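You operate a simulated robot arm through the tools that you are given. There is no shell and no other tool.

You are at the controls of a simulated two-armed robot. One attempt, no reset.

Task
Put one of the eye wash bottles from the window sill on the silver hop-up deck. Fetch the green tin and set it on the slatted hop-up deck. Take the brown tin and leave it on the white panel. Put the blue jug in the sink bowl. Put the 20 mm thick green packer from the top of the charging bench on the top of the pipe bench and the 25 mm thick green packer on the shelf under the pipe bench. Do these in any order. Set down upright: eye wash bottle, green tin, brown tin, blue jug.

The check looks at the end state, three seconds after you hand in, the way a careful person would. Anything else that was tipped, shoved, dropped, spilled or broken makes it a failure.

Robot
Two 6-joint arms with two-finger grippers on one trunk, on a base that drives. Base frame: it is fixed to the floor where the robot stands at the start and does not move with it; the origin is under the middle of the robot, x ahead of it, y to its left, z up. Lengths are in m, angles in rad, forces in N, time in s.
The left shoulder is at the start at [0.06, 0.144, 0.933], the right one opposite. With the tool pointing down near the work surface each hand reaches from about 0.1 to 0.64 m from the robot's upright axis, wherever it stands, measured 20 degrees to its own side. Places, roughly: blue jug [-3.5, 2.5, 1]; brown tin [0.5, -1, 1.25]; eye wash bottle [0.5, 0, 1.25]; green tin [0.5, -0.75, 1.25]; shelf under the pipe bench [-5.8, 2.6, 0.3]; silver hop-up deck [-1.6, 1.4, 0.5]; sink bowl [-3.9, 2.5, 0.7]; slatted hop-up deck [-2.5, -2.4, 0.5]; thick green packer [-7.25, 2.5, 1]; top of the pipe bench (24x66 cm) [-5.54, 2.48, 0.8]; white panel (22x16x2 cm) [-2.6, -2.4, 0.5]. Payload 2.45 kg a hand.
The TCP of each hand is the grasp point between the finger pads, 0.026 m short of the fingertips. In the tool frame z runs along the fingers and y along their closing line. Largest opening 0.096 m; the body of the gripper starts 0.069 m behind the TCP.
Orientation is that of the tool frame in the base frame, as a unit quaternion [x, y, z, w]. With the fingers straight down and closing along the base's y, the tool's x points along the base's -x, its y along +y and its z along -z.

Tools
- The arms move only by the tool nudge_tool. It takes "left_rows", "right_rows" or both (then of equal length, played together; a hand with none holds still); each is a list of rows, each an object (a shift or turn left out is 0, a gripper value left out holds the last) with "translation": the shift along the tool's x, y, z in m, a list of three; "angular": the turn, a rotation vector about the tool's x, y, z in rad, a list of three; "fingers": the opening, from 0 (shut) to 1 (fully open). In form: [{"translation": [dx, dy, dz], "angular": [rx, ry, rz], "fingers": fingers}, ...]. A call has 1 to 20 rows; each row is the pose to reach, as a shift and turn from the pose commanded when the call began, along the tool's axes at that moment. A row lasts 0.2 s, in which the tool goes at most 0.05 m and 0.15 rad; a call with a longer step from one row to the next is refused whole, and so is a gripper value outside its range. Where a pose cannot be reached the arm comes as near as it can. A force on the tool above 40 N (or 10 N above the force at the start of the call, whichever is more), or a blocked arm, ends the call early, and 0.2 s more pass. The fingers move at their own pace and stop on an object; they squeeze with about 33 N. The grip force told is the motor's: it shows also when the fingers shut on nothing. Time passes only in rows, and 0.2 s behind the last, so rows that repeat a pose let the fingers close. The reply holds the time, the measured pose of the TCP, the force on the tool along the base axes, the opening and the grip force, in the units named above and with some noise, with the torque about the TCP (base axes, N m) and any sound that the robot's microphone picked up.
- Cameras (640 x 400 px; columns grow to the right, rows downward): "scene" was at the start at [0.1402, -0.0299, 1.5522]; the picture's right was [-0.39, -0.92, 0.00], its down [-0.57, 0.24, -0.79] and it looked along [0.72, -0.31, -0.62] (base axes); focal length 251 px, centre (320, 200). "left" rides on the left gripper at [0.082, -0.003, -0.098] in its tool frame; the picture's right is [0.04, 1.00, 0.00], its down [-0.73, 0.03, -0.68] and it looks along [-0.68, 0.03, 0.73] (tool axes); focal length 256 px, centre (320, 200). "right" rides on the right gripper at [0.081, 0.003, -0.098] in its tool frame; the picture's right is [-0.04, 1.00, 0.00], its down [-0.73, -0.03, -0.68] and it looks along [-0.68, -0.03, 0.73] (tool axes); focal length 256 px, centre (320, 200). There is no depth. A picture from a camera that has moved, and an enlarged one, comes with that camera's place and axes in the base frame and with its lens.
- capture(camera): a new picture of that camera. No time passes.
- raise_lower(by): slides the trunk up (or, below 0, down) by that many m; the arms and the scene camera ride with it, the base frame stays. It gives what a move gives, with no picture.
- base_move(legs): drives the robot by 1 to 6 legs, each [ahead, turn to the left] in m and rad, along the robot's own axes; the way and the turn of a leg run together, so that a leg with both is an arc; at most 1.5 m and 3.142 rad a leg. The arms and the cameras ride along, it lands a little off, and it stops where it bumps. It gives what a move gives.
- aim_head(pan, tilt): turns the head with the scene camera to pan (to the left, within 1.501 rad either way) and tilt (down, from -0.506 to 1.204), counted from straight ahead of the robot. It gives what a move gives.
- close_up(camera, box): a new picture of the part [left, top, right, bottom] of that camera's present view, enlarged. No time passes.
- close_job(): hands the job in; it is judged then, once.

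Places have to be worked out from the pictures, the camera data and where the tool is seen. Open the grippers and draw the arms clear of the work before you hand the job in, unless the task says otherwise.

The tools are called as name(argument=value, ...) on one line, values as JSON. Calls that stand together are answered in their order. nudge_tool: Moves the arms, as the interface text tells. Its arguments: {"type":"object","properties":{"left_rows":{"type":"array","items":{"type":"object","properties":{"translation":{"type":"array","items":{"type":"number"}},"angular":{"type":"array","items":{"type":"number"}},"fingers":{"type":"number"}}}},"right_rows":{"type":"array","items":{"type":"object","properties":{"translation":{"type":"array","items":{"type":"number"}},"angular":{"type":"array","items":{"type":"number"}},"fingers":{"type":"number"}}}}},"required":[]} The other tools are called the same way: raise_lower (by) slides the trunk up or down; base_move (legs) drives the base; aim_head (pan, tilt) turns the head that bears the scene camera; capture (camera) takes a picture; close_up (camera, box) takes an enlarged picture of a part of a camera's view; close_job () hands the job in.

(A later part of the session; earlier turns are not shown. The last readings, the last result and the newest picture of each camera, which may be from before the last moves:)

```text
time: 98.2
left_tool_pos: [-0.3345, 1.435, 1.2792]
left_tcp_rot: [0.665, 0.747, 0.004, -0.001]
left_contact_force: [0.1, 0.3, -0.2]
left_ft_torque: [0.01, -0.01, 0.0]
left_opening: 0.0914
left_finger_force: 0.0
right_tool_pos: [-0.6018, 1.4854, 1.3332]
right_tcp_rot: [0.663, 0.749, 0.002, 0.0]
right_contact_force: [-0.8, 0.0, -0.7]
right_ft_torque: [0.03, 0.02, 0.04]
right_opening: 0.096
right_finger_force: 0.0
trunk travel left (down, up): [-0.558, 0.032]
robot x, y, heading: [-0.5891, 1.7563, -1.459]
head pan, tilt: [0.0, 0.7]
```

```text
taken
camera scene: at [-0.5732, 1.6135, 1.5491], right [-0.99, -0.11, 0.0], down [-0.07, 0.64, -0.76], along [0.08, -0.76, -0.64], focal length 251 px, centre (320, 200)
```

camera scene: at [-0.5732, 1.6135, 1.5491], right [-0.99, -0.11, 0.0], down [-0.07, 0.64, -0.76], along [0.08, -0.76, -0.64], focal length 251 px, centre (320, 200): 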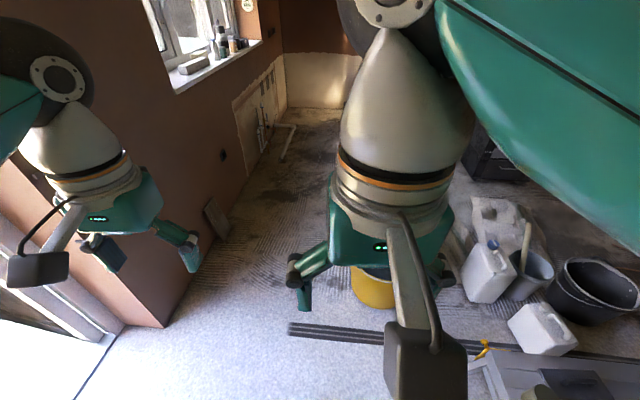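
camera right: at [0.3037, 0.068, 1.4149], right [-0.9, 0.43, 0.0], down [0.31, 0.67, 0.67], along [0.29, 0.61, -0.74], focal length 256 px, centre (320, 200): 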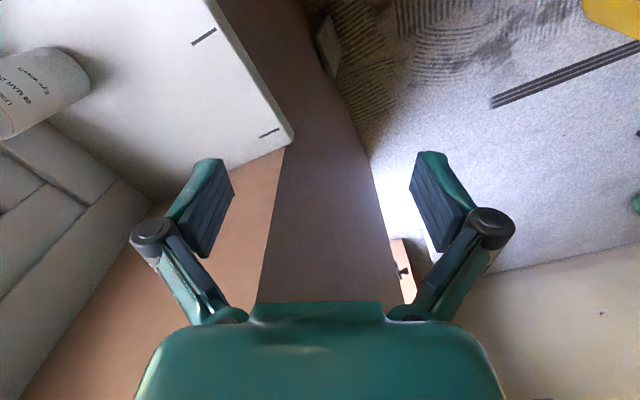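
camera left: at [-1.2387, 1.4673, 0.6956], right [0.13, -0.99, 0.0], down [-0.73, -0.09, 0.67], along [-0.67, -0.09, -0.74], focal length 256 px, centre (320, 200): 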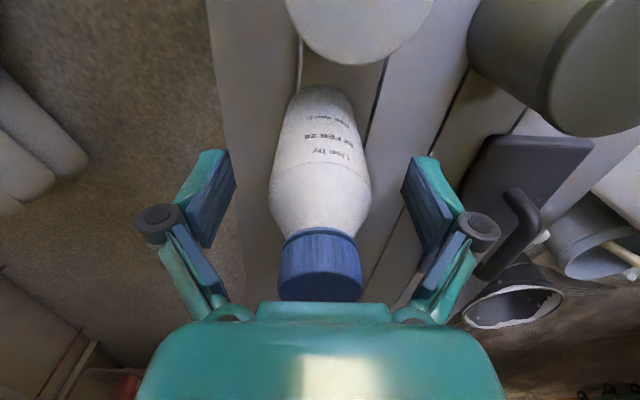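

Nothing visible touches the arms; the rear of the base may be against something hidden. I drive 0.3 m straight ahead (south, clear floor) instead of forcing the turn, and then look back.

base_move(legs=[[0.3, 0]])

base_move(legs=[[0, 0.3]])

aim_head(pan=1.5, tilt=0.8)

capture(camera="scene")

aim_head(pan=-1.5, tilt=0.8)

capture(camera="scene")

```text
time: 100.3
left_tool_pos: [-0.2996, 1.1318, 1.2784]
left_tcp_rot: [0.662, 0.749, 0.004, -0.001]
left_contact_force: [-0.2, -0.7, 0.2]
left_ft_torque: [-0.01, 0.0, 0.0]
left_opening: 0.0911
left_finger_force: 0.2
right_tool_pos: [-0.5653, 1.1804, 1.3335]
right_tcp_rot: [0.662, 0.75, 0.003, 0.0]
right_contact_force: [0.6, -0.9, -0.2]
right_ft_torque: [0.0, 0.01, 0.02]
right_opening: 0.096
right_finger_force: 0.1
trunk travel left (down, up): [-0.558, 0.032]
robot x, y, heading: [-0.5585, 1.453, -1.456]
head pan, tilt: [0.0, 0.7]
```

```text
time: 101.8
left_tool_pos: [-0.2184, 1.2251, 1.2792]
left_tcp_rot: [0.544, 0.839, 0.004, -0.003]
left_contact_force: [-0.1, -0.4, 0.4]
left_ft_torque: [0.01, -0.02, 0.02]
left_opening: 0.0913
left_finger_force: 0.1
right_tool_pos: [-0.4851, 1.1937, 1.3333]
right_tcp_rot: [0.544, 0.839, 0.003, 0.001]
right_contact_force: [0.6, 0.0, -0.6]
right_ft_torque: [-0.03, 0.0, 0.0]
right_opening: 0.0963
right_finger_force: 0.1
trunk travel left (down, up): [-0.558, 0.032]
robot x, y, heading: [-0.563, 1.4528, -1.165]
head pan, tilt: [0.0, 0.7]
```

```text
time: 103.4
left_tool_pos: [-0.2187, 1.2248, 1.2792]
left_tcp_rot: [0.544, 0.839, 0.005, -0.003]
left_contact_force: [-1.7, 0.2, -0.3]
left_ft_torque: [-0.01, 0.01, 0.05]
left_opening: 0.0909
left_finger_force: 0.1
right_tool_pos: [-0.4868, 1.1942, 1.3348]
right_tcp_rot: [0.543, 0.84, 0.003, 0.0]
right_contact_force: [0.5, -1.0, 0.4]
right_ft_torque: [0.01, -0.04, 0.0]
right_opening: 0.0959
right_finger_force: 0.1
trunk travel left (down, up): [-0.558, 0.032]
robot x, y, heading: [-0.5614, 1.4561, -1.167]
head pan, tilt: [1.499, 0.799]
```

```text
taken
camera scene: at [-0.4631, 1.4263, 1.5409], right [0.33, -0.94, 0.0], down [-0.68, -0.24, -0.7], along [0.66, 0.23, -0.72], focal length 251 px, centre (320, 200)
```

scene: 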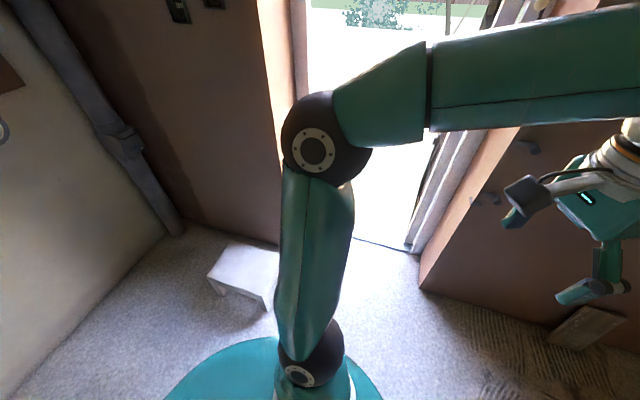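

```text
time: 106.0
left_tool_pos: [-0.2173, 1.2237, 1.2794]
left_tcp_rot: [0.543, 0.84, 0.004, -0.002]
left_contact_force: [-0.5, 0.3, -0.3]
left_ft_torque: [-0.01, 0.02, -0.02]
left_opening: 0.0912
left_finger_force: 0.0
right_tool_pos: [-0.4865, 1.1945, 1.3341]
right_tcp_rot: [0.543, 0.84, 0.003, 0.0]
right_contact_force: [0.8, 0.4, -0.1]
right_ft_torque: [-0.02, 0.01, 0.01]
right_opening: 0.0959
right_finger_force: 0.0
trunk travel left (down, up): [-0.558, 0.032]
robot x, y, heading: [-0.5622, 1.4513, -1.159]
head pan, tilt: [-1.499, 0.799]
```

```text
taken
camera scene: at [-0.6107, 1.3622, 1.5409], right [-0.46, 0.89, 0.0], down [0.64, 0.33, -0.7], along [-0.62, -0.32, -0.72], focal length 251 px, centre (320, 200)
```

scene: 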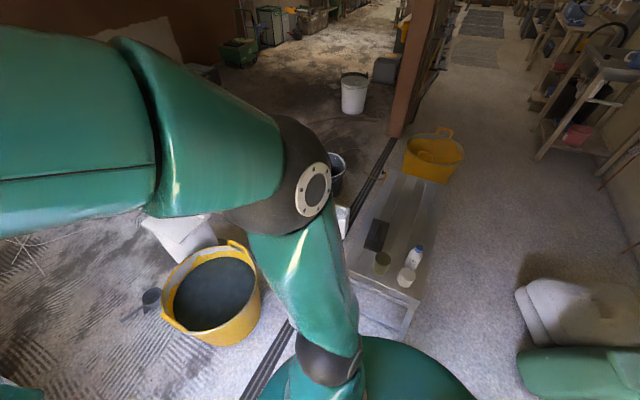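

The turn completed here. I zoom in on the small pot near the trug to see whether it was affected at the start.

close_up(camera="scene", box=[80, 230, 280, 355])

```text
3.20 times, centred on (180, 292) of scene
camera zoom: at [-0.6107, 1.3622, 1.5409], right [-0.46, 0.89, 0.0], down [0.64, 0.33, -0.7], along [-0.62, -0.32, -0.72], focal length 804 px, centre (768, -96)
```

zoom: 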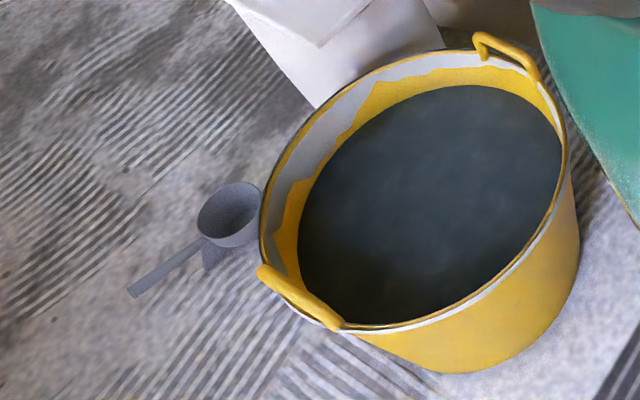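

It is a scoop lying on the floor with its handle toward my start place; it looks undisturbed. I continue toward (-0.05, 0.6).

base_move(legs=[[0, 0.13], [0.99, 0]])

aim_head(pan=-0.4, tilt=0.6)

capture(camera="scene")

```text
time: 111.8
left_tool_pos: [0.3082, 0.4214, 1.2781]
left_tcp_rot: [0.493, 0.87, 0.004, -0.003]
left_contact_force: [0.6, 0.0, -0.2]
left_ft_torque: [-0.02, 0.01, -0.02]
left_opening: 0.0911
left_finger_force: 0.0
right_tool_pos: [0.0449, 0.3587, 1.3334]
right_tcp_rot: [0.492, 0.87, 0.003, 0.0]
right_contact_force: [0.3, -0.4, -0.2]
right_ft_torque: [0.02, 0.04, 0.0]
right_opening: 0.096
right_finger_force: 0.2
trunk travel left (down, up): [-0.558, 0.032]
robot x, y, heading: [-0.0658, 0.603, -1.043]
head pan, tilt: [-1.499, 0.799]
```

```text
time: 113.1
left_tool_pos: [0.308, 0.4212, 1.279]
left_tcp_rot: [0.493, 0.87, 0.004, -0.003]
left_contact_force: [0.0, 0.4, -0.2]
left_ft_torque: [-0.03, 0.0, -0.01]
left_opening: 0.0911
left_finger_force: 0.0
right_tool_pos: [0.0443, 0.3602, 1.3341]
right_tcp_rot: [0.493, 0.87, 0.003, 0.001]
right_contact_force: [0.4, 0.0, -0.3]
right_ft_torque: [0.01, 0.02, -0.01]
right_opening: 0.096
right_finger_force: 0.0
trunk travel left (down, up): [-0.558, 0.032]
robot x, y, heading: [-0.0666, 0.6034, -1.039]
head pan, tilt: [-0.4, 0.6]
```

```text
taken
camera scene: at [-0.0233, 0.4681, 1.5578], right [-0.99, -0.13, 0.0], down [-0.07, 0.56, -0.82], along [0.11, -0.82, -0.57], focal length 251 px, centre (320, 200)
```

scene: 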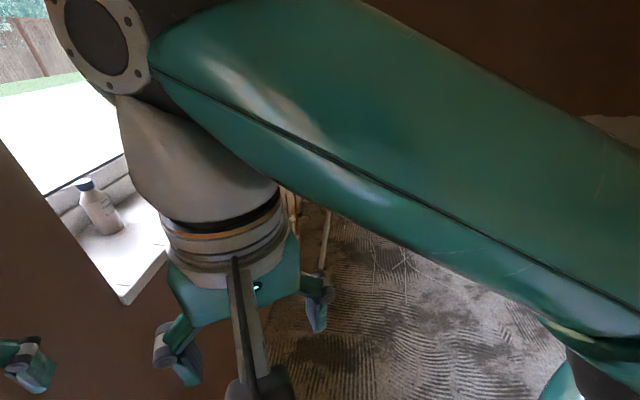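

The left hand is near the wall but a right turn moves it away. I turn right and drive to about (-0.22, -0.70).

base_move(legs=[[0, -0.65], [1.31, 0]])

aim_head(pan=0.0, tilt=0.8)

capture(camera="scene")

```text
time: 121.8
left_tool_pos: [-0.0737, -1.0586, 1.28]
left_tcp_rot: [0.753, 0.658, 0.005, -0.001]
left_contact_force: [-0.6, -0.3, -0.2]
left_ft_torque: [-0.01, 0.03, 0.0]
left_opening: 0.0913
left_finger_force: 0.0
right_tool_pos: [-0.3179, -0.9434, 1.3338]
right_tcp_rot: [0.751, 0.66, 0.003, 0.0]
right_contact_force: [1.4, 0.3, -0.1]
right_ft_torque: [0.01, 0.0, 0.01]
right_opening: 0.096
right_finger_force: 0.0
trunk travel left (down, up): [-0.558, 0.032]
robot x, y, heading: [-0.2484, -0.6794, -1.715]
head pan, tilt: [-0.4, 0.6]
```

```text
time: 122.7
left_tool_pos: [-0.0741, -1.0569, 1.2803]
left_tcp_rot: [0.752, 0.659, 0.004, -0.001]
left_contact_force: [-0.4, -0.4, -0.2]
left_ft_torque: [-0.02, 0.03, 0.0]
left_opening: 0.0911
left_finger_force: 0.0
right_tool_pos: [-0.3181, -0.9431, 1.3345]
right_tcp_rot: [0.752, 0.66, 0.003, 0.001]
right_contact_force: [0.5, 0.3, 0.0]
right_ft_torque: [0.0, 0.02, -0.02]
right_opening: 0.096
right_finger_force: 0.0
trunk travel left (down, up): [-0.558, 0.032]
robot x, y, heading: [-0.2495, -0.6803, -1.717]
head pan, tilt: [0.0, 0.799]
```

```text
taken
camera scene: at [-0.2683, -0.8194, 1.541], right [-0.99, 0.14, 0.0], down [0.1, 0.71, -0.7], along [-0.1, -0.69, -0.72], focal length 251 px, centre (320, 200)
```

scene: 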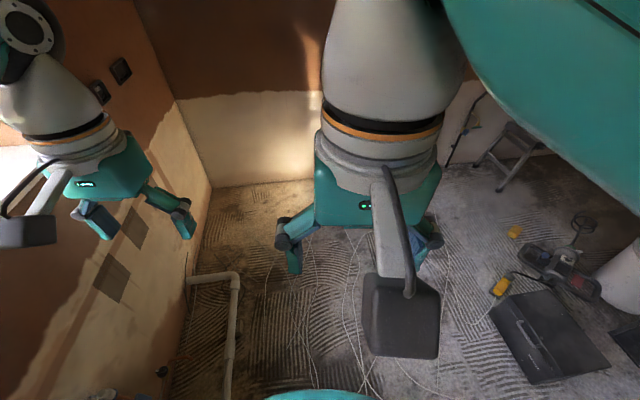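

Position is (-0.249, -0.680). I turn left to face the sill.

base_move(legs=[[0, 1.717]])

aim_head(pan=0.0, tilt=0.5)

capture(camera="scene")

capture(camera="right")

capture(camera="left")

```text
time: 127.0
left_tool_pos: [0.1379, -0.5181, 1.2801]
left_tcp_rot: [0.082, 0.997, 0.0, -0.005]
left_contact_force: [0.8, 0.7, -1.4]
left_ft_torque: [-0.08, 0.02, 0.03]
left_opening: 0.0912
left_finger_force: 0.0
right_tool_pos: [0.0144, -0.7598, 1.336]
right_tcp_rot: [0.081, 0.997, 0.002, 0.0]
right_contact_force: [-0.4, 1.1, -1.4]
right_ft_torque: [-0.14, 0.03, 0.02]
right_opening: 0.0959
right_finger_force: 0.0
trunk travel left (down, up): [-0.558, 0.032]
robot x, y, heading: [-0.2537, -0.7247, -0.159]
head pan, tilt: [0.0, 0.799]
stopped in leg 1: the robot was blocked; the commanded pose is now the measured one
```

```text
time: 127.8
left_tool_pos: [0.1365, -0.5226, 1.281]
left_tcp_rot: [0.083, 0.997, 0.002, -0.003]
left_contact_force: [1.0, 0.0, -0.1]
left_ft_torque: [-0.05, 0.02, 0.0]
left_opening: 0.091
left_finger_force: 0.1
right_tool_pos: [0.0141, -0.7633, 1.3355]
right_tcp_rot: [0.082, 0.997, 0.004, -0.001]
right_contact_force: [-0.1, 0.6, 0.5]
right_ft_torque: [-0.03, -0.04, 0.01]
right_opening: 0.0961
right_finger_force: 0.2
trunk travel left (down, up): [-0.558, 0.032]
robot x, y, heading: [-0.2562, -0.7259, -0.157]
head pan, tilt: [0.0, 0.499]
```

```text
taken
camera scene: at [-0.1036, -0.7453, 1.5668], right [-0.16, -0.99, 0.0], down [-0.47, 0.08, -0.88], along [0.87, -0.14, -0.48], focal length 251 px, centre (320, 200)
```

scene: 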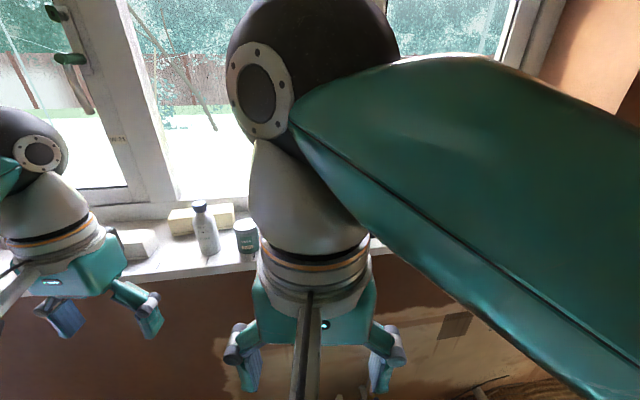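

```text
taken
camera right: at [-0.066, -0.7466, 1.434], right [0.2, 0.98, 0.01], down [0.72, -0.15, 0.68], along [0.66, -0.13, -0.74], focal length 256 px, centre (320, 200)
```

right: 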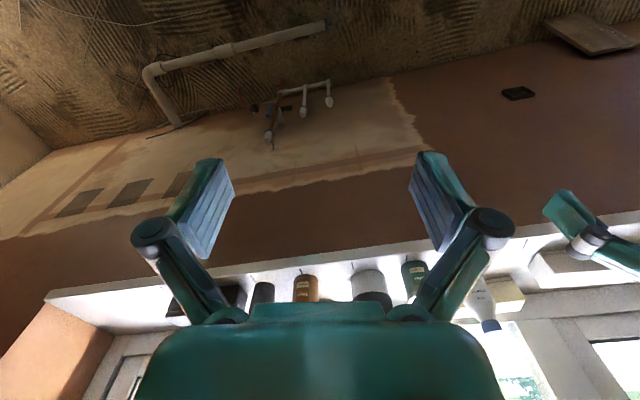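

```text
taken
camera left: at [0.056, -0.5118, 1.3792], right [0.13, 0.99, 0.0], down [0.73, -0.09, 0.67], along [0.67, -0.08, -0.74], focal length 256 px, centre (320, 200)
```

left: 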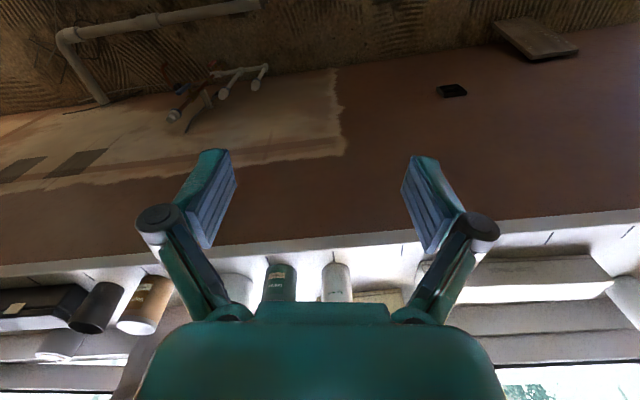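

The turn ended early again (heading −0.157) without any sensed contact. I correct the heading, and move the right hand out to the right so the head can see the tins.

base_move(legs=[[0, 0.157]])

nudge_tool(right_rows=[{"translation": [0, -0.045, 0]}, {"translation": [0, -0.09, 0]}, {"translation": [0, -0.135, 0]}, {"translation": [0, -0.18, 0]}, {"translation": [0, -0.225, 0]}, {"translation": [0, -0.27, 0]}, {"translation": [0, -0.315, 0]}, {"translation": [0, -0.36, 0]}, {"translation": [0, -0.385, 0]}])

aim_head(pan=0.0, tilt=0.55)

capture(camera="scene")

```text
time: 128.9
left_tool_pos: [0.0987, -0.4613, 1.2813]
left_tcp_rot: [0.002, 1.0, 0.002, -0.005]
left_contact_force: [0.1, 0.2, -0.3]
left_ft_torque: [-0.01, 0.02, 0.02]
left_opening: 0.0914
left_finger_force: 0.0
right_tool_pos: [0.0161, -0.7197, 1.3359]
right_tcp_rot: [0.002, 1.0, 0.003, -0.001]
right_contact_force: [-0.7, -0.4, 0.5]
right_ft_torque: [0.03, 0.02, -0.02]
right_opening: 0.096
right_finger_force: 0.0
trunk travel left (down, up): [-0.558, 0.032]
robot x, y, heading: [-0.2525, -0.7315, 0.001]
head pan, tilt: [0.0, 0.499]
```

```text
time: 130.9
left_tool_pos: [0.0986, -0.4625, 1.2801]
left_tcp_rot: [0.002, 1.0, 0.001, -0.003]
left_contact_force: [-0.9, 0.1, -0.4]
left_ft_torque: [0.02, 0.01, 0.02]
left_opening: 0.0912
left_finger_force: 0.1
right_tool_pos: [0.0168, -1.1071, 1.3271]
right_tcp_rot: [0.002, 1.0, 0.003, 0.0]
right_contact_force: [-1.3, 0.3, 0.2]
right_ft_torque: [0.04, 0.01, -0.03]
right_opening: 0.096
right_finger_force: 0.0
right hand out of reach, approached as far as the arm can: row 4, 5, 6, 7, 8, 9
trunk travel left (down, up): [-0.558, 0.032]
robot x, y, heading: [-0.2538, -0.7269, 0.001]
head pan, tilt: [0.0, 0.499]
```

```text
time: 131.5
left_tool_pos: [0.0992, -0.4612, 1.2811]
left_tcp_rot: [0.001, 1.0, 0.002, -0.004]
left_contact_force: [0.5, 0.3, 0.5]
left_ft_torque: [0.02, -0.01, -0.02]
left_opening: 0.0912
left_finger_force: 0.0
right_tool_pos: [0.0166, -1.1061, 1.3275]
right_tcp_rot: [0.001, 1.0, 0.003, 0.0]
right_contact_force: [0.7, -0.7, -1.0]
right_ft_torque: [0.0, 0.0, 0.0]
right_opening: 0.0958
right_finger_force: 0.1
trunk travel left (down, up): [-0.558, 0.032]
robot x, y, heading: [-0.2535, -0.7333, 0.001]
head pan, tilt: [0.0, 0.55]
```

```text
taken
camera scene: at [-0.1027, -0.7262, 1.5623], right [0.0, -1.0, 0.0], down [-0.52, 0.0, -0.85], along [0.85, 0.0, -0.52], focal length 251 px, centre (320, 200)
```

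scene: 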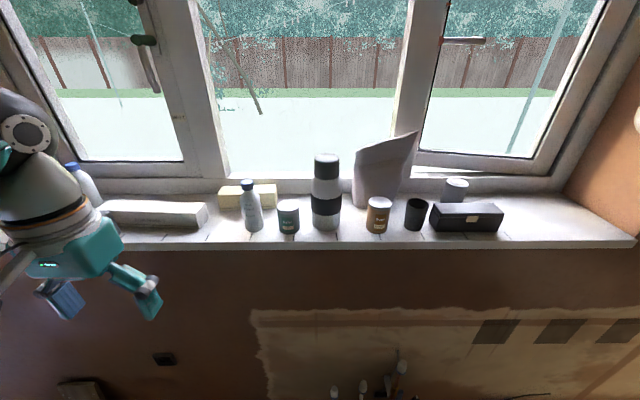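

A clear view of the sill now. I zoom in on the tins for exact places and gaps.

close_up(camera="scene", box=[225, 130, 465, 270])

```text
2.67 times, centred on (345, 200) of scene
camera zoom: at [-0.1027, -0.7262, 1.5623], right [0.0, -1.0, 0.0], down [-0.52, 0.0, -0.85], along [0.85, 0.0, -0.52], focal length 670 px, centre (253, 200)
```

zoom: 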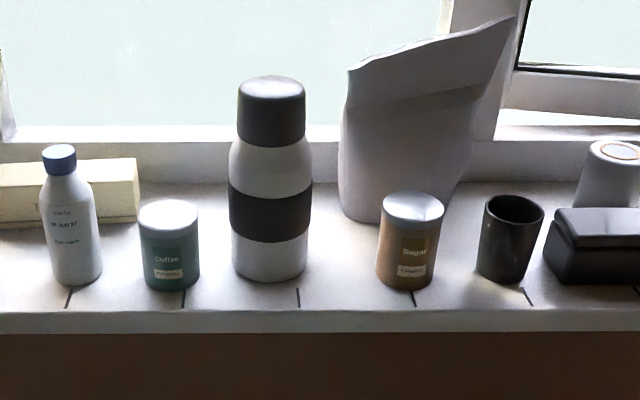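

Green tin ("Coffee") is at about (0.4715, -0.640), brown tin ("Sugar") at (0.4715, -0.886), both about 63 mm wide and 75–80 mm high. A drain pipe end lies on the floor near (0.13, -0.76), so I shift to y ≈ -0.48 before going nearer, after tucking the right hand back somewhat.

nudge_tool(right_rows=[{"translation": [0, 0.045, 0]}, {"translation": [0, 0.09, 0]}, {"translation": [0, 0.135, 0]}, {"translation": [0, 0.16, 0]}])

base_move(legs=[[0, 1.0], [0.3, 0], [0, -1.0]])

capture(camera="scene")

capture(camera="right")

```text
time: 132.5
left_tool_pos: [0.0983, -0.4614, 1.2812]
left_tcp_rot: [0.002, 1.0, 0.001, -0.003]
left_contact_force: [0.1, 0.1, -0.3]
left_ft_torque: [-0.02, 0.03, -0.02]
left_opening: 0.0914
left_finger_force: 0.1
right_tool_pos: [0.0175, -0.9453, 1.3264]
right_tcp_rot: [0.002, 1.0, 0.004, 0.0]
right_contact_force: [0.4, 0.0, 0.6]
right_ft_torque: [0.0, 0.03, 0.0]
right_opening: 0.0963
right_finger_force: 0.2
right hand out of reach, approached as far as the arm can: row 2, 3
trunk travel left (down, up): [-0.558, 0.032]
robot x, y, heading: [-0.2507, -0.73, 0.001]
head pan, tilt: [0.0, 0.55]
```

```text
time: 134.8
left_tool_pos: [-0.1394, -0.308, 1.2798]
left_tcp_rot: [-0.319, 0.948, 0.001, -0.006]
left_contact_force: [-0.8, -1.2, -0.2]
left_ft_torque: [0.09, -0.02, 0.01]
left_opening: 0.091
left_finger_force: 0.1
right_tool_pos: [0.0878, -0.7397, 1.3272]
right_tcp_rot: [-0.321, 0.947, 0.004, -0.001]
right_contact_force: [-1.0, -0.7, 0.4]
right_ft_torque: [0.02, 0.03, 0.02]
right_opening: 0.0957
right_finger_force: 0.1
trunk travel left (down, up): [-0.558, 0.032]
robot x, y, heading: [-0.2583, -0.7281, 0.645]
head pan, tilt: [0.0, 0.55]
stopped in leg 1: the robot was blocked; the commanded pose is now the measured one
```

```text
taken
camera scene: at [-0.1406, -0.6387, 1.5624], right [0.6, -0.8, 0.0], down [-0.42, -0.31, -0.85], along [0.68, 0.51, -0.52], focal length 251 px, centre (320, 200)
```

scene: 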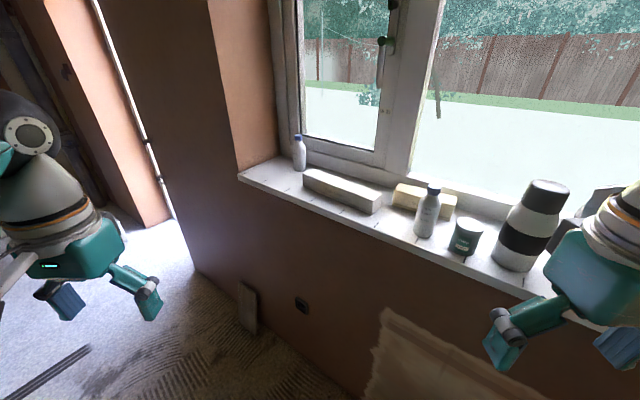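

```text
taken
camera right: at [0.0211, -0.7867, 1.4245], right [-0.57, 0.82, 0.01], down [0.6, 0.42, 0.68], along [0.55, 0.4, -0.73], focal length 256 px, centre (320, 200)
```

right: 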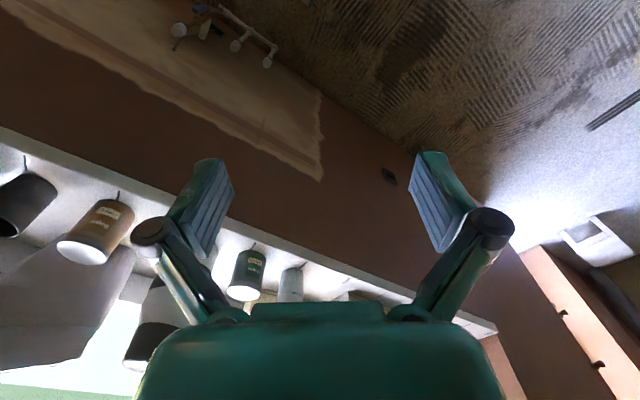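

The front-right corner of the base appears to have met the pipe end on the floor. I back straight off 0.12 m and look whether the pipe is unchanged.

base_move(legs=[[-0.12, 0]])

aim_head(pan=-0.75, tilt=0.9)

capture(camera="scene")

```text
time: 136.1
left_tool_pos: [-0.2376, -0.3792, 1.2807]
left_tcp_rot: [-0.318, 0.948, 0.001, -0.007]
left_contact_force: [-0.6, -0.1, 1.0]
left_ft_torque: [0.0, -0.05, -0.03]
left_opening: 0.0911
left_finger_force: 0.0
right_tool_pos: [-0.0104, -0.8109, 1.3279]
right_tcp_rot: [-0.321, 0.947, 0.003, -0.001]
right_contact_force: [-0.3, -0.1, 0.1]
right_ft_torque: [0.02, -0.01, 0.01]
right_opening: 0.0961
right_finger_force: 0.0
trunk travel left (down, up): [-0.558, 0.032]
robot x, y, heading: [-0.3586, -0.8012, 0.644]
head pan, tilt: [0.0, 0.55]
```

```text
time: 137.2
left_tool_pos: [-0.2348, -0.3772, 1.2808]
left_tcp_rot: [-0.318, 0.948, 0.0, -0.008]
left_contact_force: [-0.4, 0.8, 0.2]
left_ft_torque: [-0.02, 0.0, 0.0]
left_opening: 0.0915
left_finger_force: 0.1
right_tool_pos: [-0.0088, -0.8109, 1.3272]
right_tcp_rot: [-0.32, 0.947, 0.003, -0.002]
right_contact_force: [0.5, 0.3, 0.1]
right_ft_torque: [0.02, 0.02, 0.0]
right_opening: 0.0965
right_finger_force: 0.1
trunk travel left (down, up): [-0.558, 0.032]
robot x, y, heading: [-0.3566, -0.8025, 0.641]
head pan, tilt: [-0.75, 0.901]
```

```text
taken
camera scene: at [-0.234, -0.7715, 1.533], right [-0.1, -0.99, 0.0], down [-0.78, 0.08, -0.62], along [0.62, -0.07, -0.78], focal length 251 px, centre (320, 200)
```

scene: 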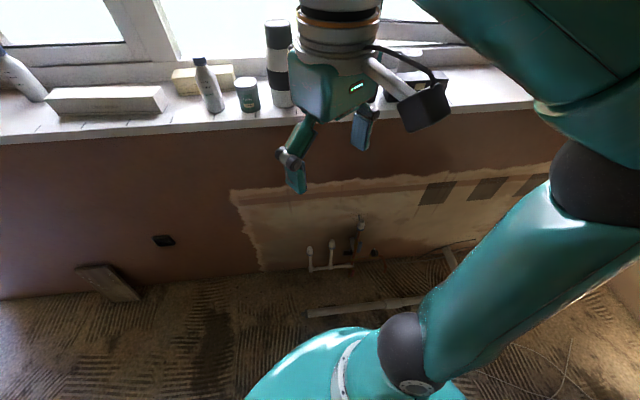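

The pipe is unmoved at (0.14, -0.752); the base reaches about 0.28 m ahead and 0.25 m aside. I turn left further, advance, and turn back to face the sill at y ≈ -0.45.

base_move(legs=[[0, 0.4], [0.4, 0]])

base_move(legs=[[0, -0.52], [0, -0.52]])

aim_head(pan=-0.3, tilt=0.6)

capture(camera="scene")

```text
time: 141.1
left_tool_pos: [-0.2092, -0.0182, 1.2798]
left_tcp_rot: [-0.5, 0.866, -0.001, -0.008]
left_contact_force: [0.7, 0.6, 0.2]
left_ft_torque: [-0.05, 0.01, -0.01]
left_opening: 0.0913
left_finger_force: 0.0
right_tool_pos: [0.1684, -0.3275, 1.3267]
right_tcp_rot: [-0.502, 0.865, 0.002, -0.003]
right_contact_force: [-0.1, 0.4, -0.1]
right_ft_torque: [0.02, 0.01, 0.03]
right_opening: 0.0962
right_finger_force: 0.0
trunk travel left (down, up): [-0.558, 0.032]
robot x, y, heading: [-0.1593, -0.4527, 1.039]
head pan, tilt: [-0.75, 0.901]
```

```text
time: 144.7
left_tool_pos: [0.1922, -0.1915, 1.2801]
left_tcp_rot: [-0.004, 1.0, 0.003, -0.008]
left_contact_force: [-0.1, -0.5, 0.5]
left_ft_torque: [0.03, -0.03, -0.01]
left_opening: 0.0913
left_finger_force: 0.1
right_tool_pos: [0.1148, -0.6733, 1.3247]
right_tcp_rot: [-0.006, 1.0, 0.003, 0.001]
right_contact_force: [0.0, 0.0, 0.6]
right_ft_torque: [0.0, -0.02, -0.01]
right_opening: 0.0959
right_finger_force: 0.0
trunk travel left (down, up): [-0.558, 0.032]
robot x, y, heading: [-0.1592, -0.4293, 0.012]
head pan, tilt: [-0.75, 0.901]
```

```text
time: 145.6
left_tool_pos: [0.1917, -0.1904, 1.2796]
left_tcp_rot: [-0.004, 1.0, 0.003, -0.007]
left_contact_force: [0.0, 0.5, -0.1]
left_ft_torque: [-0.02, 0.0, -0.03]
left_opening: 0.091
left_finger_force: 0.0
right_tool_pos: [0.115, -0.6733, 1.3259]
right_tcp_rot: [-0.006, 1.0, 0.005, 0.002]
right_contact_force: [0.9, -0.5, 0.4]
right_ft_torque: [-0.01, 0.05, -0.02]
right_opening: 0.096
right_finger_force: 0.1
trunk travel left (down, up): [-0.558, 0.032]
robot x, y, heading: [-0.1592, -0.4271, 0.01]
head pan, tilt: [-0.3, 0.6]
```

```text
taken
camera scene: at [-0.0144, -0.4479, 1.5578], right [-0.29, -0.96, 0.0], down [-0.54, 0.16, -0.82], along [0.79, -0.24, -0.57], focal length 251 px, centre (320, 200)
```

scene: 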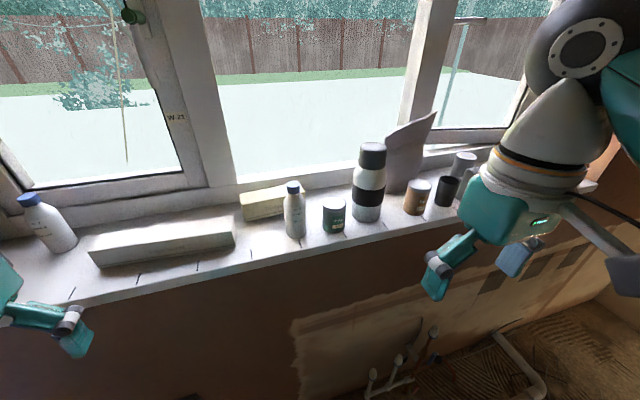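

All clear. I raise the trunk 3 cm and creep 0.2 m ahead with a slight right arc, so that green tin is in the left hand's and brown tin in the right hand's reach.

raise_lower(by=0.03)

base_move(legs=[[0.2, -0.14]])

aim_head(pan=-0.3, tilt=0.7)

capture(camera="scene")

close_up(camera="scene", box=[230, 110, 500, 260])

```text
time: 146.4
left_tool_pos: [0.1911, -0.191, 1.3108]
left_tcp_rot: [-0.005, 1.0, 0.003, -0.008]
left_contact_force: [0.4, -0.3, 0.0]
left_ft_torque: [0.0, -0.01, 0.01]
left_opening: 0.091
left_finger_force: 0.1
right_tool_pos: [0.1151, -0.6742, 1.3559]
right_tcp_rot: [-0.006, 1.0, 0.006, 0.001]
right_contact_force: [-0.7, 0.2, -0.4]
right_ft_torque: [0.0, 0.02, 0.01]
right_opening: 0.0961
right_finger_force: 0.1
trunk travel left (down, up): [-0.588, 0.002]
robot x, y, heading: [-0.1586, -0.4236, 0.007]
head pan, tilt: [-0.3, 0.6]
```

```text
time: 148.0
left_tool_pos: [0.4189, -0.2525, 1.3099]
left_tcp_rot: [0.063, 0.998, 0.003, -0.007]
left_contact_force: [0.8, 0.3, 0.5]
left_ft_torque: [0.05, 0.03, 0.01]
left_opening: 0.0913
left_finger_force: 0.1
right_tool_pos: [0.2782, -0.72, 1.355]
right_tcp_rot: [0.06, 0.998, 0.004, 0.002]
right_contact_force: [0.8, 0.4, 0.0]
right_ft_torque: [0.04, 0.02, 0.03]
right_opening: 0.0959
right_finger_force: 0.0
trunk travel left (down, up): [-0.588, 0.002]
robot x, y, heading: [0.0384, -0.4354, -0.128]
head pan, tilt: [-0.3, 0.6]
```

```text
time: 148.6
left_tool_pos: [0.4179, -0.2519, 1.3118]
left_tcp_rot: [0.063, 0.998, 0.003, -0.006]
left_contact_force: [0.3, 0.0, -0.4]
left_ft_torque: [0.01, 0.02, 0.0]
left_opening: 0.091
left_finger_force: 0.1
right_tool_pos: [0.2762, -0.7203, 1.3557]
right_tcp_rot: [0.061, 0.998, 0.004, 0.002]
right_contact_force: [0.0, 0.7, 0.2]
right_ft_torque: [0.01, 0.03, 0.05]
right_opening: 0.0959
right_finger_force: 0.0
trunk travel left (down, up): [-0.588, 0.002]
robot x, y, heading: [0.0388, -0.4357, -0.127]
head pan, tilt: [-0.3, 0.7]
```

```text
taken
camera scene: at [0.1759, -0.4749, 1.5792], right [-0.41, -0.91, 0.0], down [-0.59, 0.27, -0.76], along [0.7, -0.32, -0.64], focal length 251 px, centre (320, 200)
```

scene: 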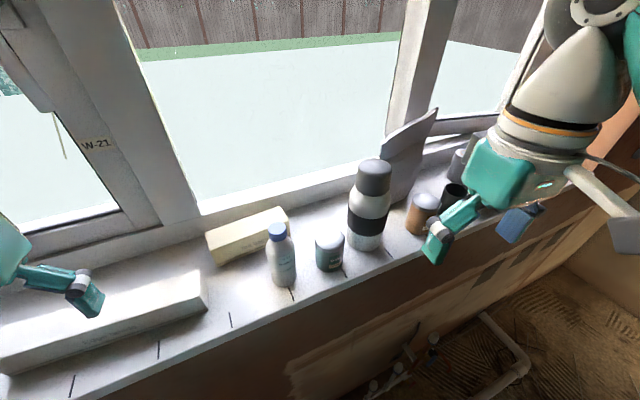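

```text
2.37 times, centred on (365, 185) of scene
camera zoom: at [0.1759, -0.4749, 1.5792], right [-0.41, -0.91, 0.0], down [-0.59, 0.27, -0.76], along [0.7, -0.32, -0.64], focal length 595 px, centre (213, 236)
```

zoom: 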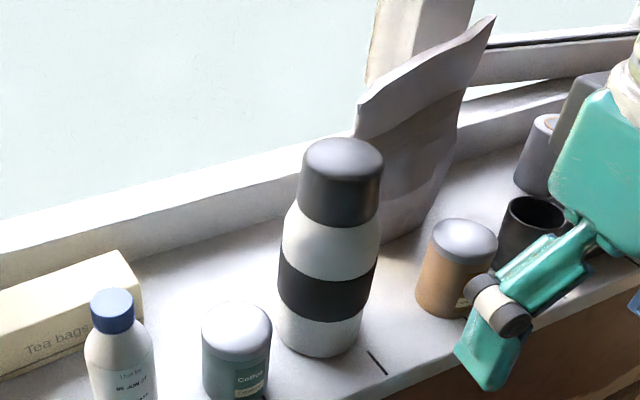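

Both estimates agree: green tin (0.472, -0.636), brown tin (0.473, -0.883). I bring the right hand sideways, down to TCP 1.255, and forward to above the brown tin, fingers at 88 mm.

nudge_tool(right_rows=[{"translation": [0, -0.045, 0.01], "fingers": 0.92}, {"translation": [0, -0.09, 0.02], "fingers": 0.92}, {"translation": [0, -0.1375, 0.03], "fingers": 0.92}, {"translation": [-0.02, -0.1375, 0.065], "fingers": 0.92}, {"translation": [-0.04, -0.1375, 0.1], "fingers": 0.92}, {"translation": [-0.085, -0.1375, 0.1], "fingers": 0.92}, {"translation": [-0.13, -0.1375, 0.1], "fingers": 0.92}, {"translation": [-0.175, -0.1375, 0.1], "fingers": 0.92}, {"translation": [-0.2152, -0.1375, 0.1], "fingers": 0.92}, {"translation": [-0.2152, -0.1375, 0.1], "fingers": 0.92}])

capture(camera="right")

capture(camera="scene")

```text
time: 150.8
left_tool_pos: [0.4168, -0.2515, 1.3101]
left_tcp_rot: [0.063, 0.998, 0.003, -0.005]
left_contact_force: [-0.4, 0.1, 0.0]
left_ft_torque: [0.0, 0.0, -0.04]
left_opening: 0.0913
left_finger_force: 0.0
right_tool_pos: [0.4704, -0.8826, 1.2538]
right_tcp_rot: [0.061, 0.998, 0.004, 0.003]
right_contact_force: [-0.1, -0.3, -0.2]
right_ft_torque: [-0.02, -0.04, 0.02]
right_opening: 0.0884
right_finger_force: 0.0
trunk travel left (down, up): [-0.588, 0.002]
robot x, y, heading: [0.0378, -0.4369, -0.132]
head pan, tilt: [-0.3, 0.7]
```

```text
taken
camera right: at [0.389, -0.8685, 1.3531], right [0.16, 0.99, 0.01], down [0.72, -0.12, 0.68], along [0.67, -0.1, -0.73], focal length 256 px, centre (320, 200)
```

right: 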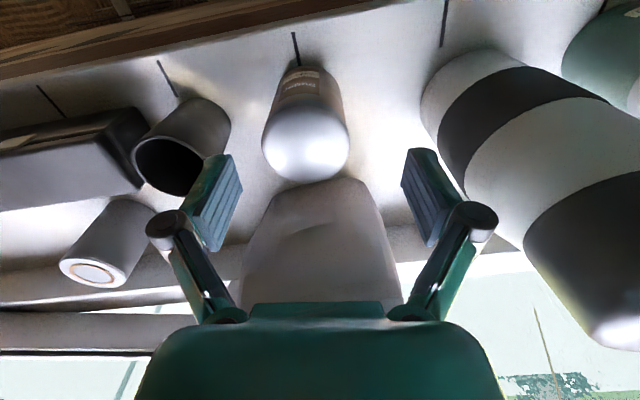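

```text
taken
camera scene: at [0.1745, -0.4744, 1.5793], right [-0.41, -0.91, 0.0], down [-0.59, 0.27, -0.77], along [0.7, -0.32, -0.64], focal length 251 px, centre (320, 200)
```

scene: 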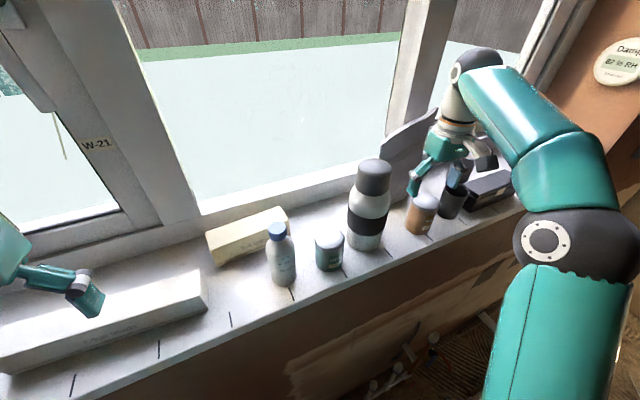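

I zoom the right wrist view to centre the grip on the brown tin's lid.

close_up(camera="right", box=[200, 40, 440, 220])

```text
2.22 times, centred on (320, 130) of right
camera zoom: at [0.389, -0.8685, 1.3531], right [0.16, 0.99, 0.01], down [0.72, -0.12, 0.68], along [0.67, -0.1, -0.73], focal length 569 px, centre (320, 356)
```

zoom: 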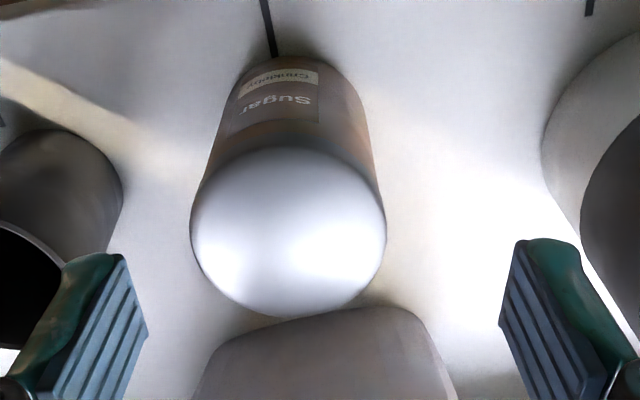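

The lid centre is about 9 mm ahead and 10 mm to the right of the TCP. I correct that, descend to TCP ≈ 1.162 and close on the brown tin.

nudge_tool(right_rows=[{"translation": [-0.009, -0.0097, 0.0], "fingers": 0.92}, {"translation": [-0.009, -0.0097, 0.03], "fingers": 0.92}, {"translation": [-0.009, -0.0097, 0.06], "fingers": 0.92}, {"translation": [-0.009, -0.0097, 0.091], "fingers": 0.92}, {"translation": [-0.009, -0.0097, 0.091], "fingers": 0.92}])

capture(camera="right")

```text
time: 152.0
left_tool_pos: [0.4173, -0.2521, 1.3116]
left_tcp_rot: [0.063, 0.998, 0.003, -0.007]
left_contact_force: [0.7, -0.1, -0.3]
left_ft_torque: [0.02, 0.02, -0.02]
left_opening: 0.0912
left_finger_force: 0.2
right_tool_pos: [0.4841, -0.8914, 1.1641]
right_tcp_rot: [0.061, 0.998, 0.004, 0.004]
right_contact_force: [1.0, -0.2, -0.1]
right_ft_torque: [-0.01, 0.01, -0.01]
right_opening: 0.0882
right_finger_force: 0.2
trunk travel left (down, up): [-0.588, 0.002]
robot x, y, heading: [0.0435, -0.4377, -0.123]
head pan, tilt: [-0.3, 0.7]
```

```text
taken
camera right: at [0.4018, -0.8793, 1.2624], right [0.16, 0.99, 0.01], down [0.72, -0.12, 0.68], along [0.67, -0.1, -0.73], focal length 256 px, centre (320, 200)
```

right: 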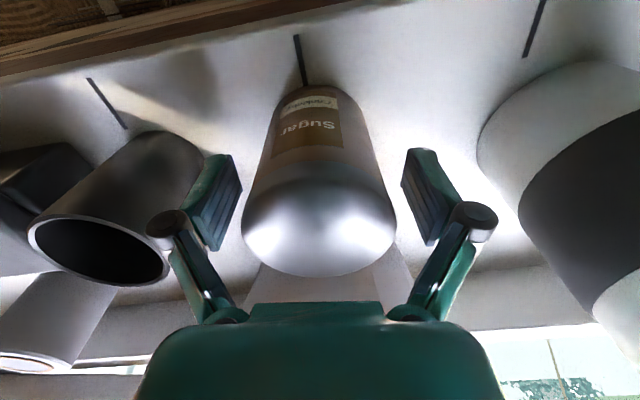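

The tin is centred sideways; it sits about 3 mm nearer than the TCP. I shift back 3 mm and close the right gripper.

nudge_tool(right_rows=[{"translation": [0.003, 0, 0], "fingers": 0.92}, {"translation": [0.003, 0, 0], "fingers": 0}, {"translation": [0.003, 0, 0], "fingers": 0}, {"translation": [0.003, 0, 0], "fingers": 0}, {"translation": [0.003, 0, 0], "fingers": 0}])

capture(camera="right")

```text
time: 153.2
left_tool_pos: [0.4171, -0.2523, 1.313]
left_tcp_rot: [0.064, 0.998, 0.004, -0.007]
left_contact_force: [0.2, -0.8, 0.3]
left_ft_torque: [-0.02, -0.04, 0.02]
left_opening: 0.0911
left_finger_force: 0.1
right_tool_pos: [0.4796, -0.8922, 1.1656]
right_tcp_rot: [0.061, 0.998, 0.004, 0.004]
right_contact_force: [0.3, -2.0, 2.9]
right_ft_torque: [-0.05, -0.08, -0.02]
right_opening: 0.0609
right_finger_force: 32.8
trunk travel left (down, up): [-0.588, 0.002]
robot x, y, heading: [0.0392, -0.4353, -0.128]
head pan, tilt: [-0.3, 0.7]
```

```text
taken
camera right: at [0.3989, -0.8793, 1.2626], right [0.16, 0.99, 0.01], down [0.72, -0.12, 0.68], along [0.67, -0.1, -0.73], focal length 256 px, centre (320, 200)
```

right: 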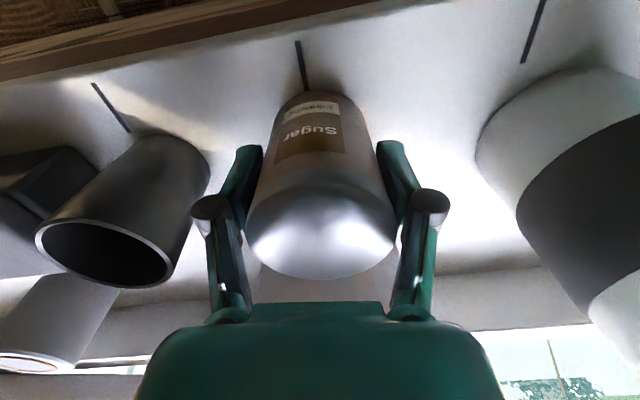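

The brown tin is held (61 mm). I lift it straight up 6 cm and then draw it back toward the robot.

nudge_tool(right_rows=[{"translation": [0, 0, -0.015], "fingers": 0}, {"translation": [0, 0, -0.035], "fingers": 0}, {"translation": [0, 0, -0.06], "fingers": 0}, {"translation": [0.03, 0, -0.075], "fingers": 0}, {"translation": [0.07, 0, -0.09], "fingers": 0}, {"translation": [0.11, 0, -0.11], "fingers": 0}, {"translation": [0.15, 0, -0.13], "fingers": 0}, {"translation": [0.19, 0, -0.15], "fingers": 0}, {"translation": [0.19, 0, -0.15], "fingers": 0}])

capture(camera="scene")

capture(camera="left")

```text
time: 155.2
left_tool_pos: [0.4193, -0.252, 1.3115]
left_tcp_rot: [0.064, 0.998, 0.003, -0.008]
left_contact_force: [-0.3, -0.5, 0.4]
left_ft_torque: [0.0, 0.01, 0.03]
left_opening: 0.0912
left_finger_force: 0.0
right_tool_pos: [0.2922, -0.8694, 1.3138]
right_tcp_rot: [0.061, 0.998, 0.004, 0.002]
right_contact_force: [0.2, -0.5, -2.5]
right_ft_torque: [0.01, 0.04, -0.02]
right_opening: 0.0609
right_finger_force: 33.0
trunk travel left (down, up): [-0.588, 0.002]
robot x, y, heading: [0.0361, -0.4353, -0.129]
head pan, tilt: [-0.3, 0.7]
```

```text
taken
camera scene: at [0.1775, -0.4753, 1.579], right [-0.41, -0.91, 0.0], down [-0.59, 0.27, -0.76], along [0.7, -0.32, -0.65], focal length 251 px, centre (320, 200)
```

scene: 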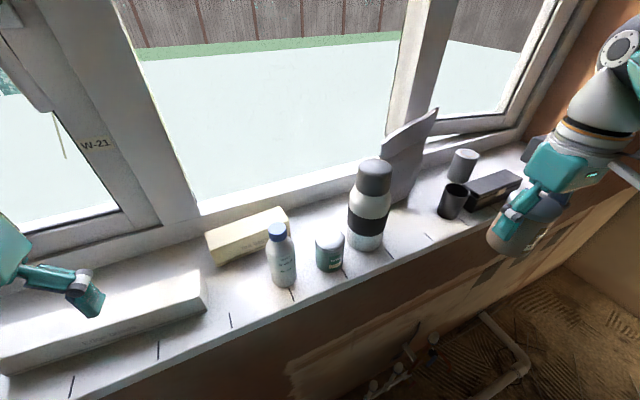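

```text
taken
camera left: at [0.338, -0.2459, 1.4099], right [0.09, 1.0, 0.01], down [0.74, -0.07, 0.67], along [0.67, -0.05, -0.74], focal length 256 px, centre (320, 200)
```

left: 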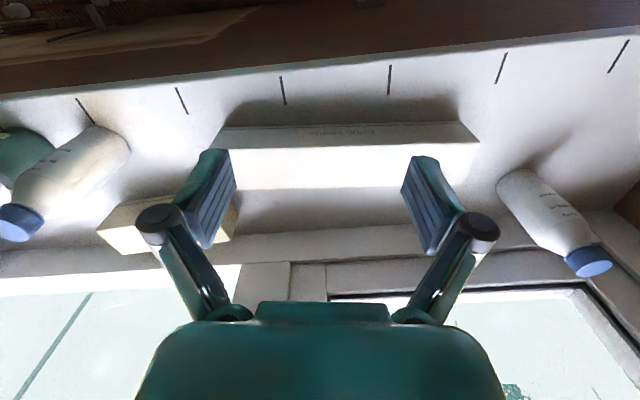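

The brown tin is lifted cleanly. Now the left hand: I retract it a little and move it sideways in front of the sill to y ≈ -0.64, fingers at 81 mm, before going over the green tin.

nudge_tool(left_rows=[{"translation": [0.025, 0, 0], "fingers": 0.84}, {"translation": [0.05, 0, 0], "fingers": 0.84}, {"translation": [0.05, -0.045, 0], "fingers": 0.84}, {"translation": [0.05, -0.09, 0], "fingers": 0.84}, {"translation": [0.05, -0.135, 0], "fingers": 0.84}, {"translation": [0.05, -0.18, 0], "fingers": 0.84}, {"translation": [0.05, -0.225, 0], "fingers": 0.84}, {"translation": [0.05, -0.27, 0], "fingers": 0.84}, {"translation": [0.05, -0.315, 0], "fingers": 0.84}, {"translation": [0.05, -0.36, 0], "fingers": 0.84}, {"translation": [0.05, -0.379, 0.01], "fingers": 0.84}, {"translation": [0.05, -0.379, 0.01], "fingers": 0.84}])

capture(camera="scene")

capture(camera="left")

```text
time: 157.8
left_tool_pos: [0.3235, -0.6086, 1.3211]
left_tcp_rot: [0.053, 0.998, -0.022, 0.002]
left_contact_force: [-0.5, 0.6, 0.3]
left_ft_torque: [0.03, -0.01, -0.01]
left_opening: 0.0806
left_finger_force: 0.1
right_tool_pos: [0.2926, -0.8702, 1.3156]
right_tcp_rot: [0.06, 0.998, 0.005, 0.003]
right_contact_force: [-0.2, 0.4, -3.0]
right_ft_torque: [0.03, 0.0, 0.0]
right_opening: 0.0605
right_finger_force: 33.2
trunk travel left (down, up): [-0.588, 0.002]
robot x, y, heading: [0.04, -0.432, -0.129]
head pan, tilt: [-0.3, 0.7]
```

```text
taken
camera scene: at [0.1762, -0.4762, 1.5802], right [-0.41, -0.91, 0.0], down [-0.59, 0.27, -0.76], along [0.7, -0.32, -0.64], focal length 251 px, centre (320, 200)
```

scene: 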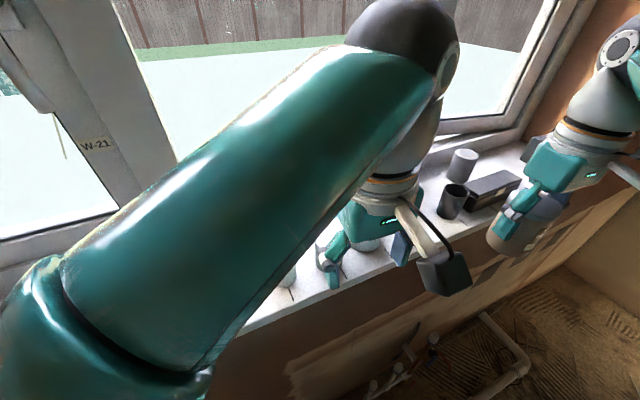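

```text
taken
camera left: at [0.2411, -0.6002, 1.419], right [0.07, 1.0, -0.04], down [0.73, -0.02, 0.68], along [0.68, -0.07, -0.73], focal length 256 px, centre (320, 200)
```

left: 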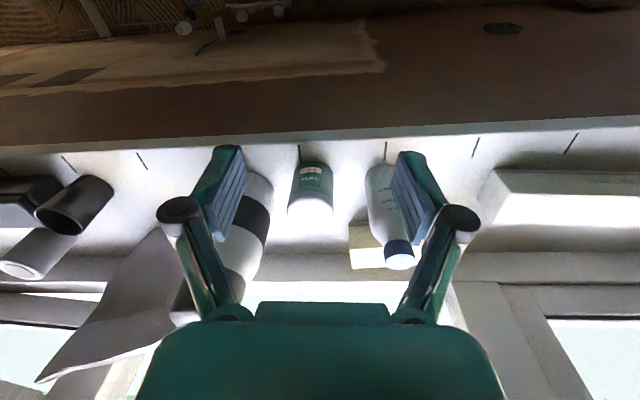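

The left hand lags its command slightly and is a bit tilted. I hold still for two rows to see whether it settles.

nudge_tool(left_rows=[{"translation": [0, 0, 0], "fingers": 0.84}, {"translation": [0, 0, 0], "fingers": 0.84}])

```text
time: 158.6
left_tool_pos: [0.3246, -0.6068, 1.3232]
left_tcp_rot: [0.052, 0.998, -0.026, 0.003]
left_contact_force: [-0.1, -0.8, -0.4]
left_ft_torque: [-0.02, -0.01, 0.02]
left_opening: 0.0808
left_finger_force: 0.0
right_tool_pos: [0.2927, -0.8682, 1.3126]
right_tcp_rot: [0.061, 0.998, 0.004, 0.003]
right_contact_force: [0.3, 0.2, -3.1]
right_ft_torque: [0.01, 0.0, 0.01]
right_opening: 0.0608
right_finger_force: 33.0
trunk travel left (down, up): [-0.588, 0.002]
robot x, y, heading: [0.038, -0.4336, -0.126]
head pan, tilt: [-0.3, 0.7]
stopped in row 2 (left hand): the arm was blocked; the commanded pose is now the measured one
```

The left arm touches its own body (forearm near the head) at this retracted pose. Extending forward and lower should clear it, so I move ahead and down over the front of the sill, straightening the tool.

nudge_tool(left_rows=[{"translation": [-0.025, 0.004, 0.02], "angular": [-0.02, 0, 0], "fingers": 0.84}, {"translation": [-0.05, 0.003, 0.045], "angular": [-0.04, 0, 0], "fingers": 0.84}, {"translation": [-0.0758, 0, 0.0638], "angular": [-0.052, 0, 0], "fingers": 0.84}, {"translation": [-0.0758, 0, 0.0638], "angular": [-0.052, 0, 0], "fingers": 0.84}])

capture(camera="left")

```text
time: 159.8
left_tool_pos: [0.3981, -0.5994, 1.2985]
left_tcp_rot: [0.043, 0.998, -0.037, 0.027]
left_contact_force: [0.0, 0.1, -1.5]
left_ft_torque: [0.0, 0.0, -0.03]
left_opening: 0.0805
left_finger_force: 0.0
right_tool_pos: [0.2929, -0.869, 1.3133]
right_tcp_rot: [0.061, 0.998, 0.005, 0.002]
right_contact_force: [1.0, -0.4, -2.7]
right_ft_torque: [-0.01, 0.05, 0.02]
right_opening: 0.0609
right_finger_force: 33.2
trunk travel left (down, up): [-0.588, 0.002]
robot x, y, heading: [0.0364, -0.4324, -0.13]
head pan, tilt: [-0.3, 0.7]
stopped in row 4 (left hand): the arm was blocked; the commanded pose is now the measured one
```

```text
taken
camera left: at [0.3111, -0.5879, 1.3924], right [0.05, 1.0, -0.07], down [0.7, 0.02, 0.72], along [0.71, -0.09, -0.69], focal length 256 px, centre (320, 200)
```

left: 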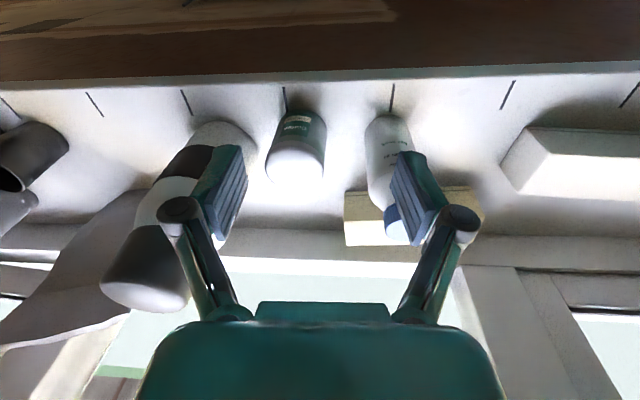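

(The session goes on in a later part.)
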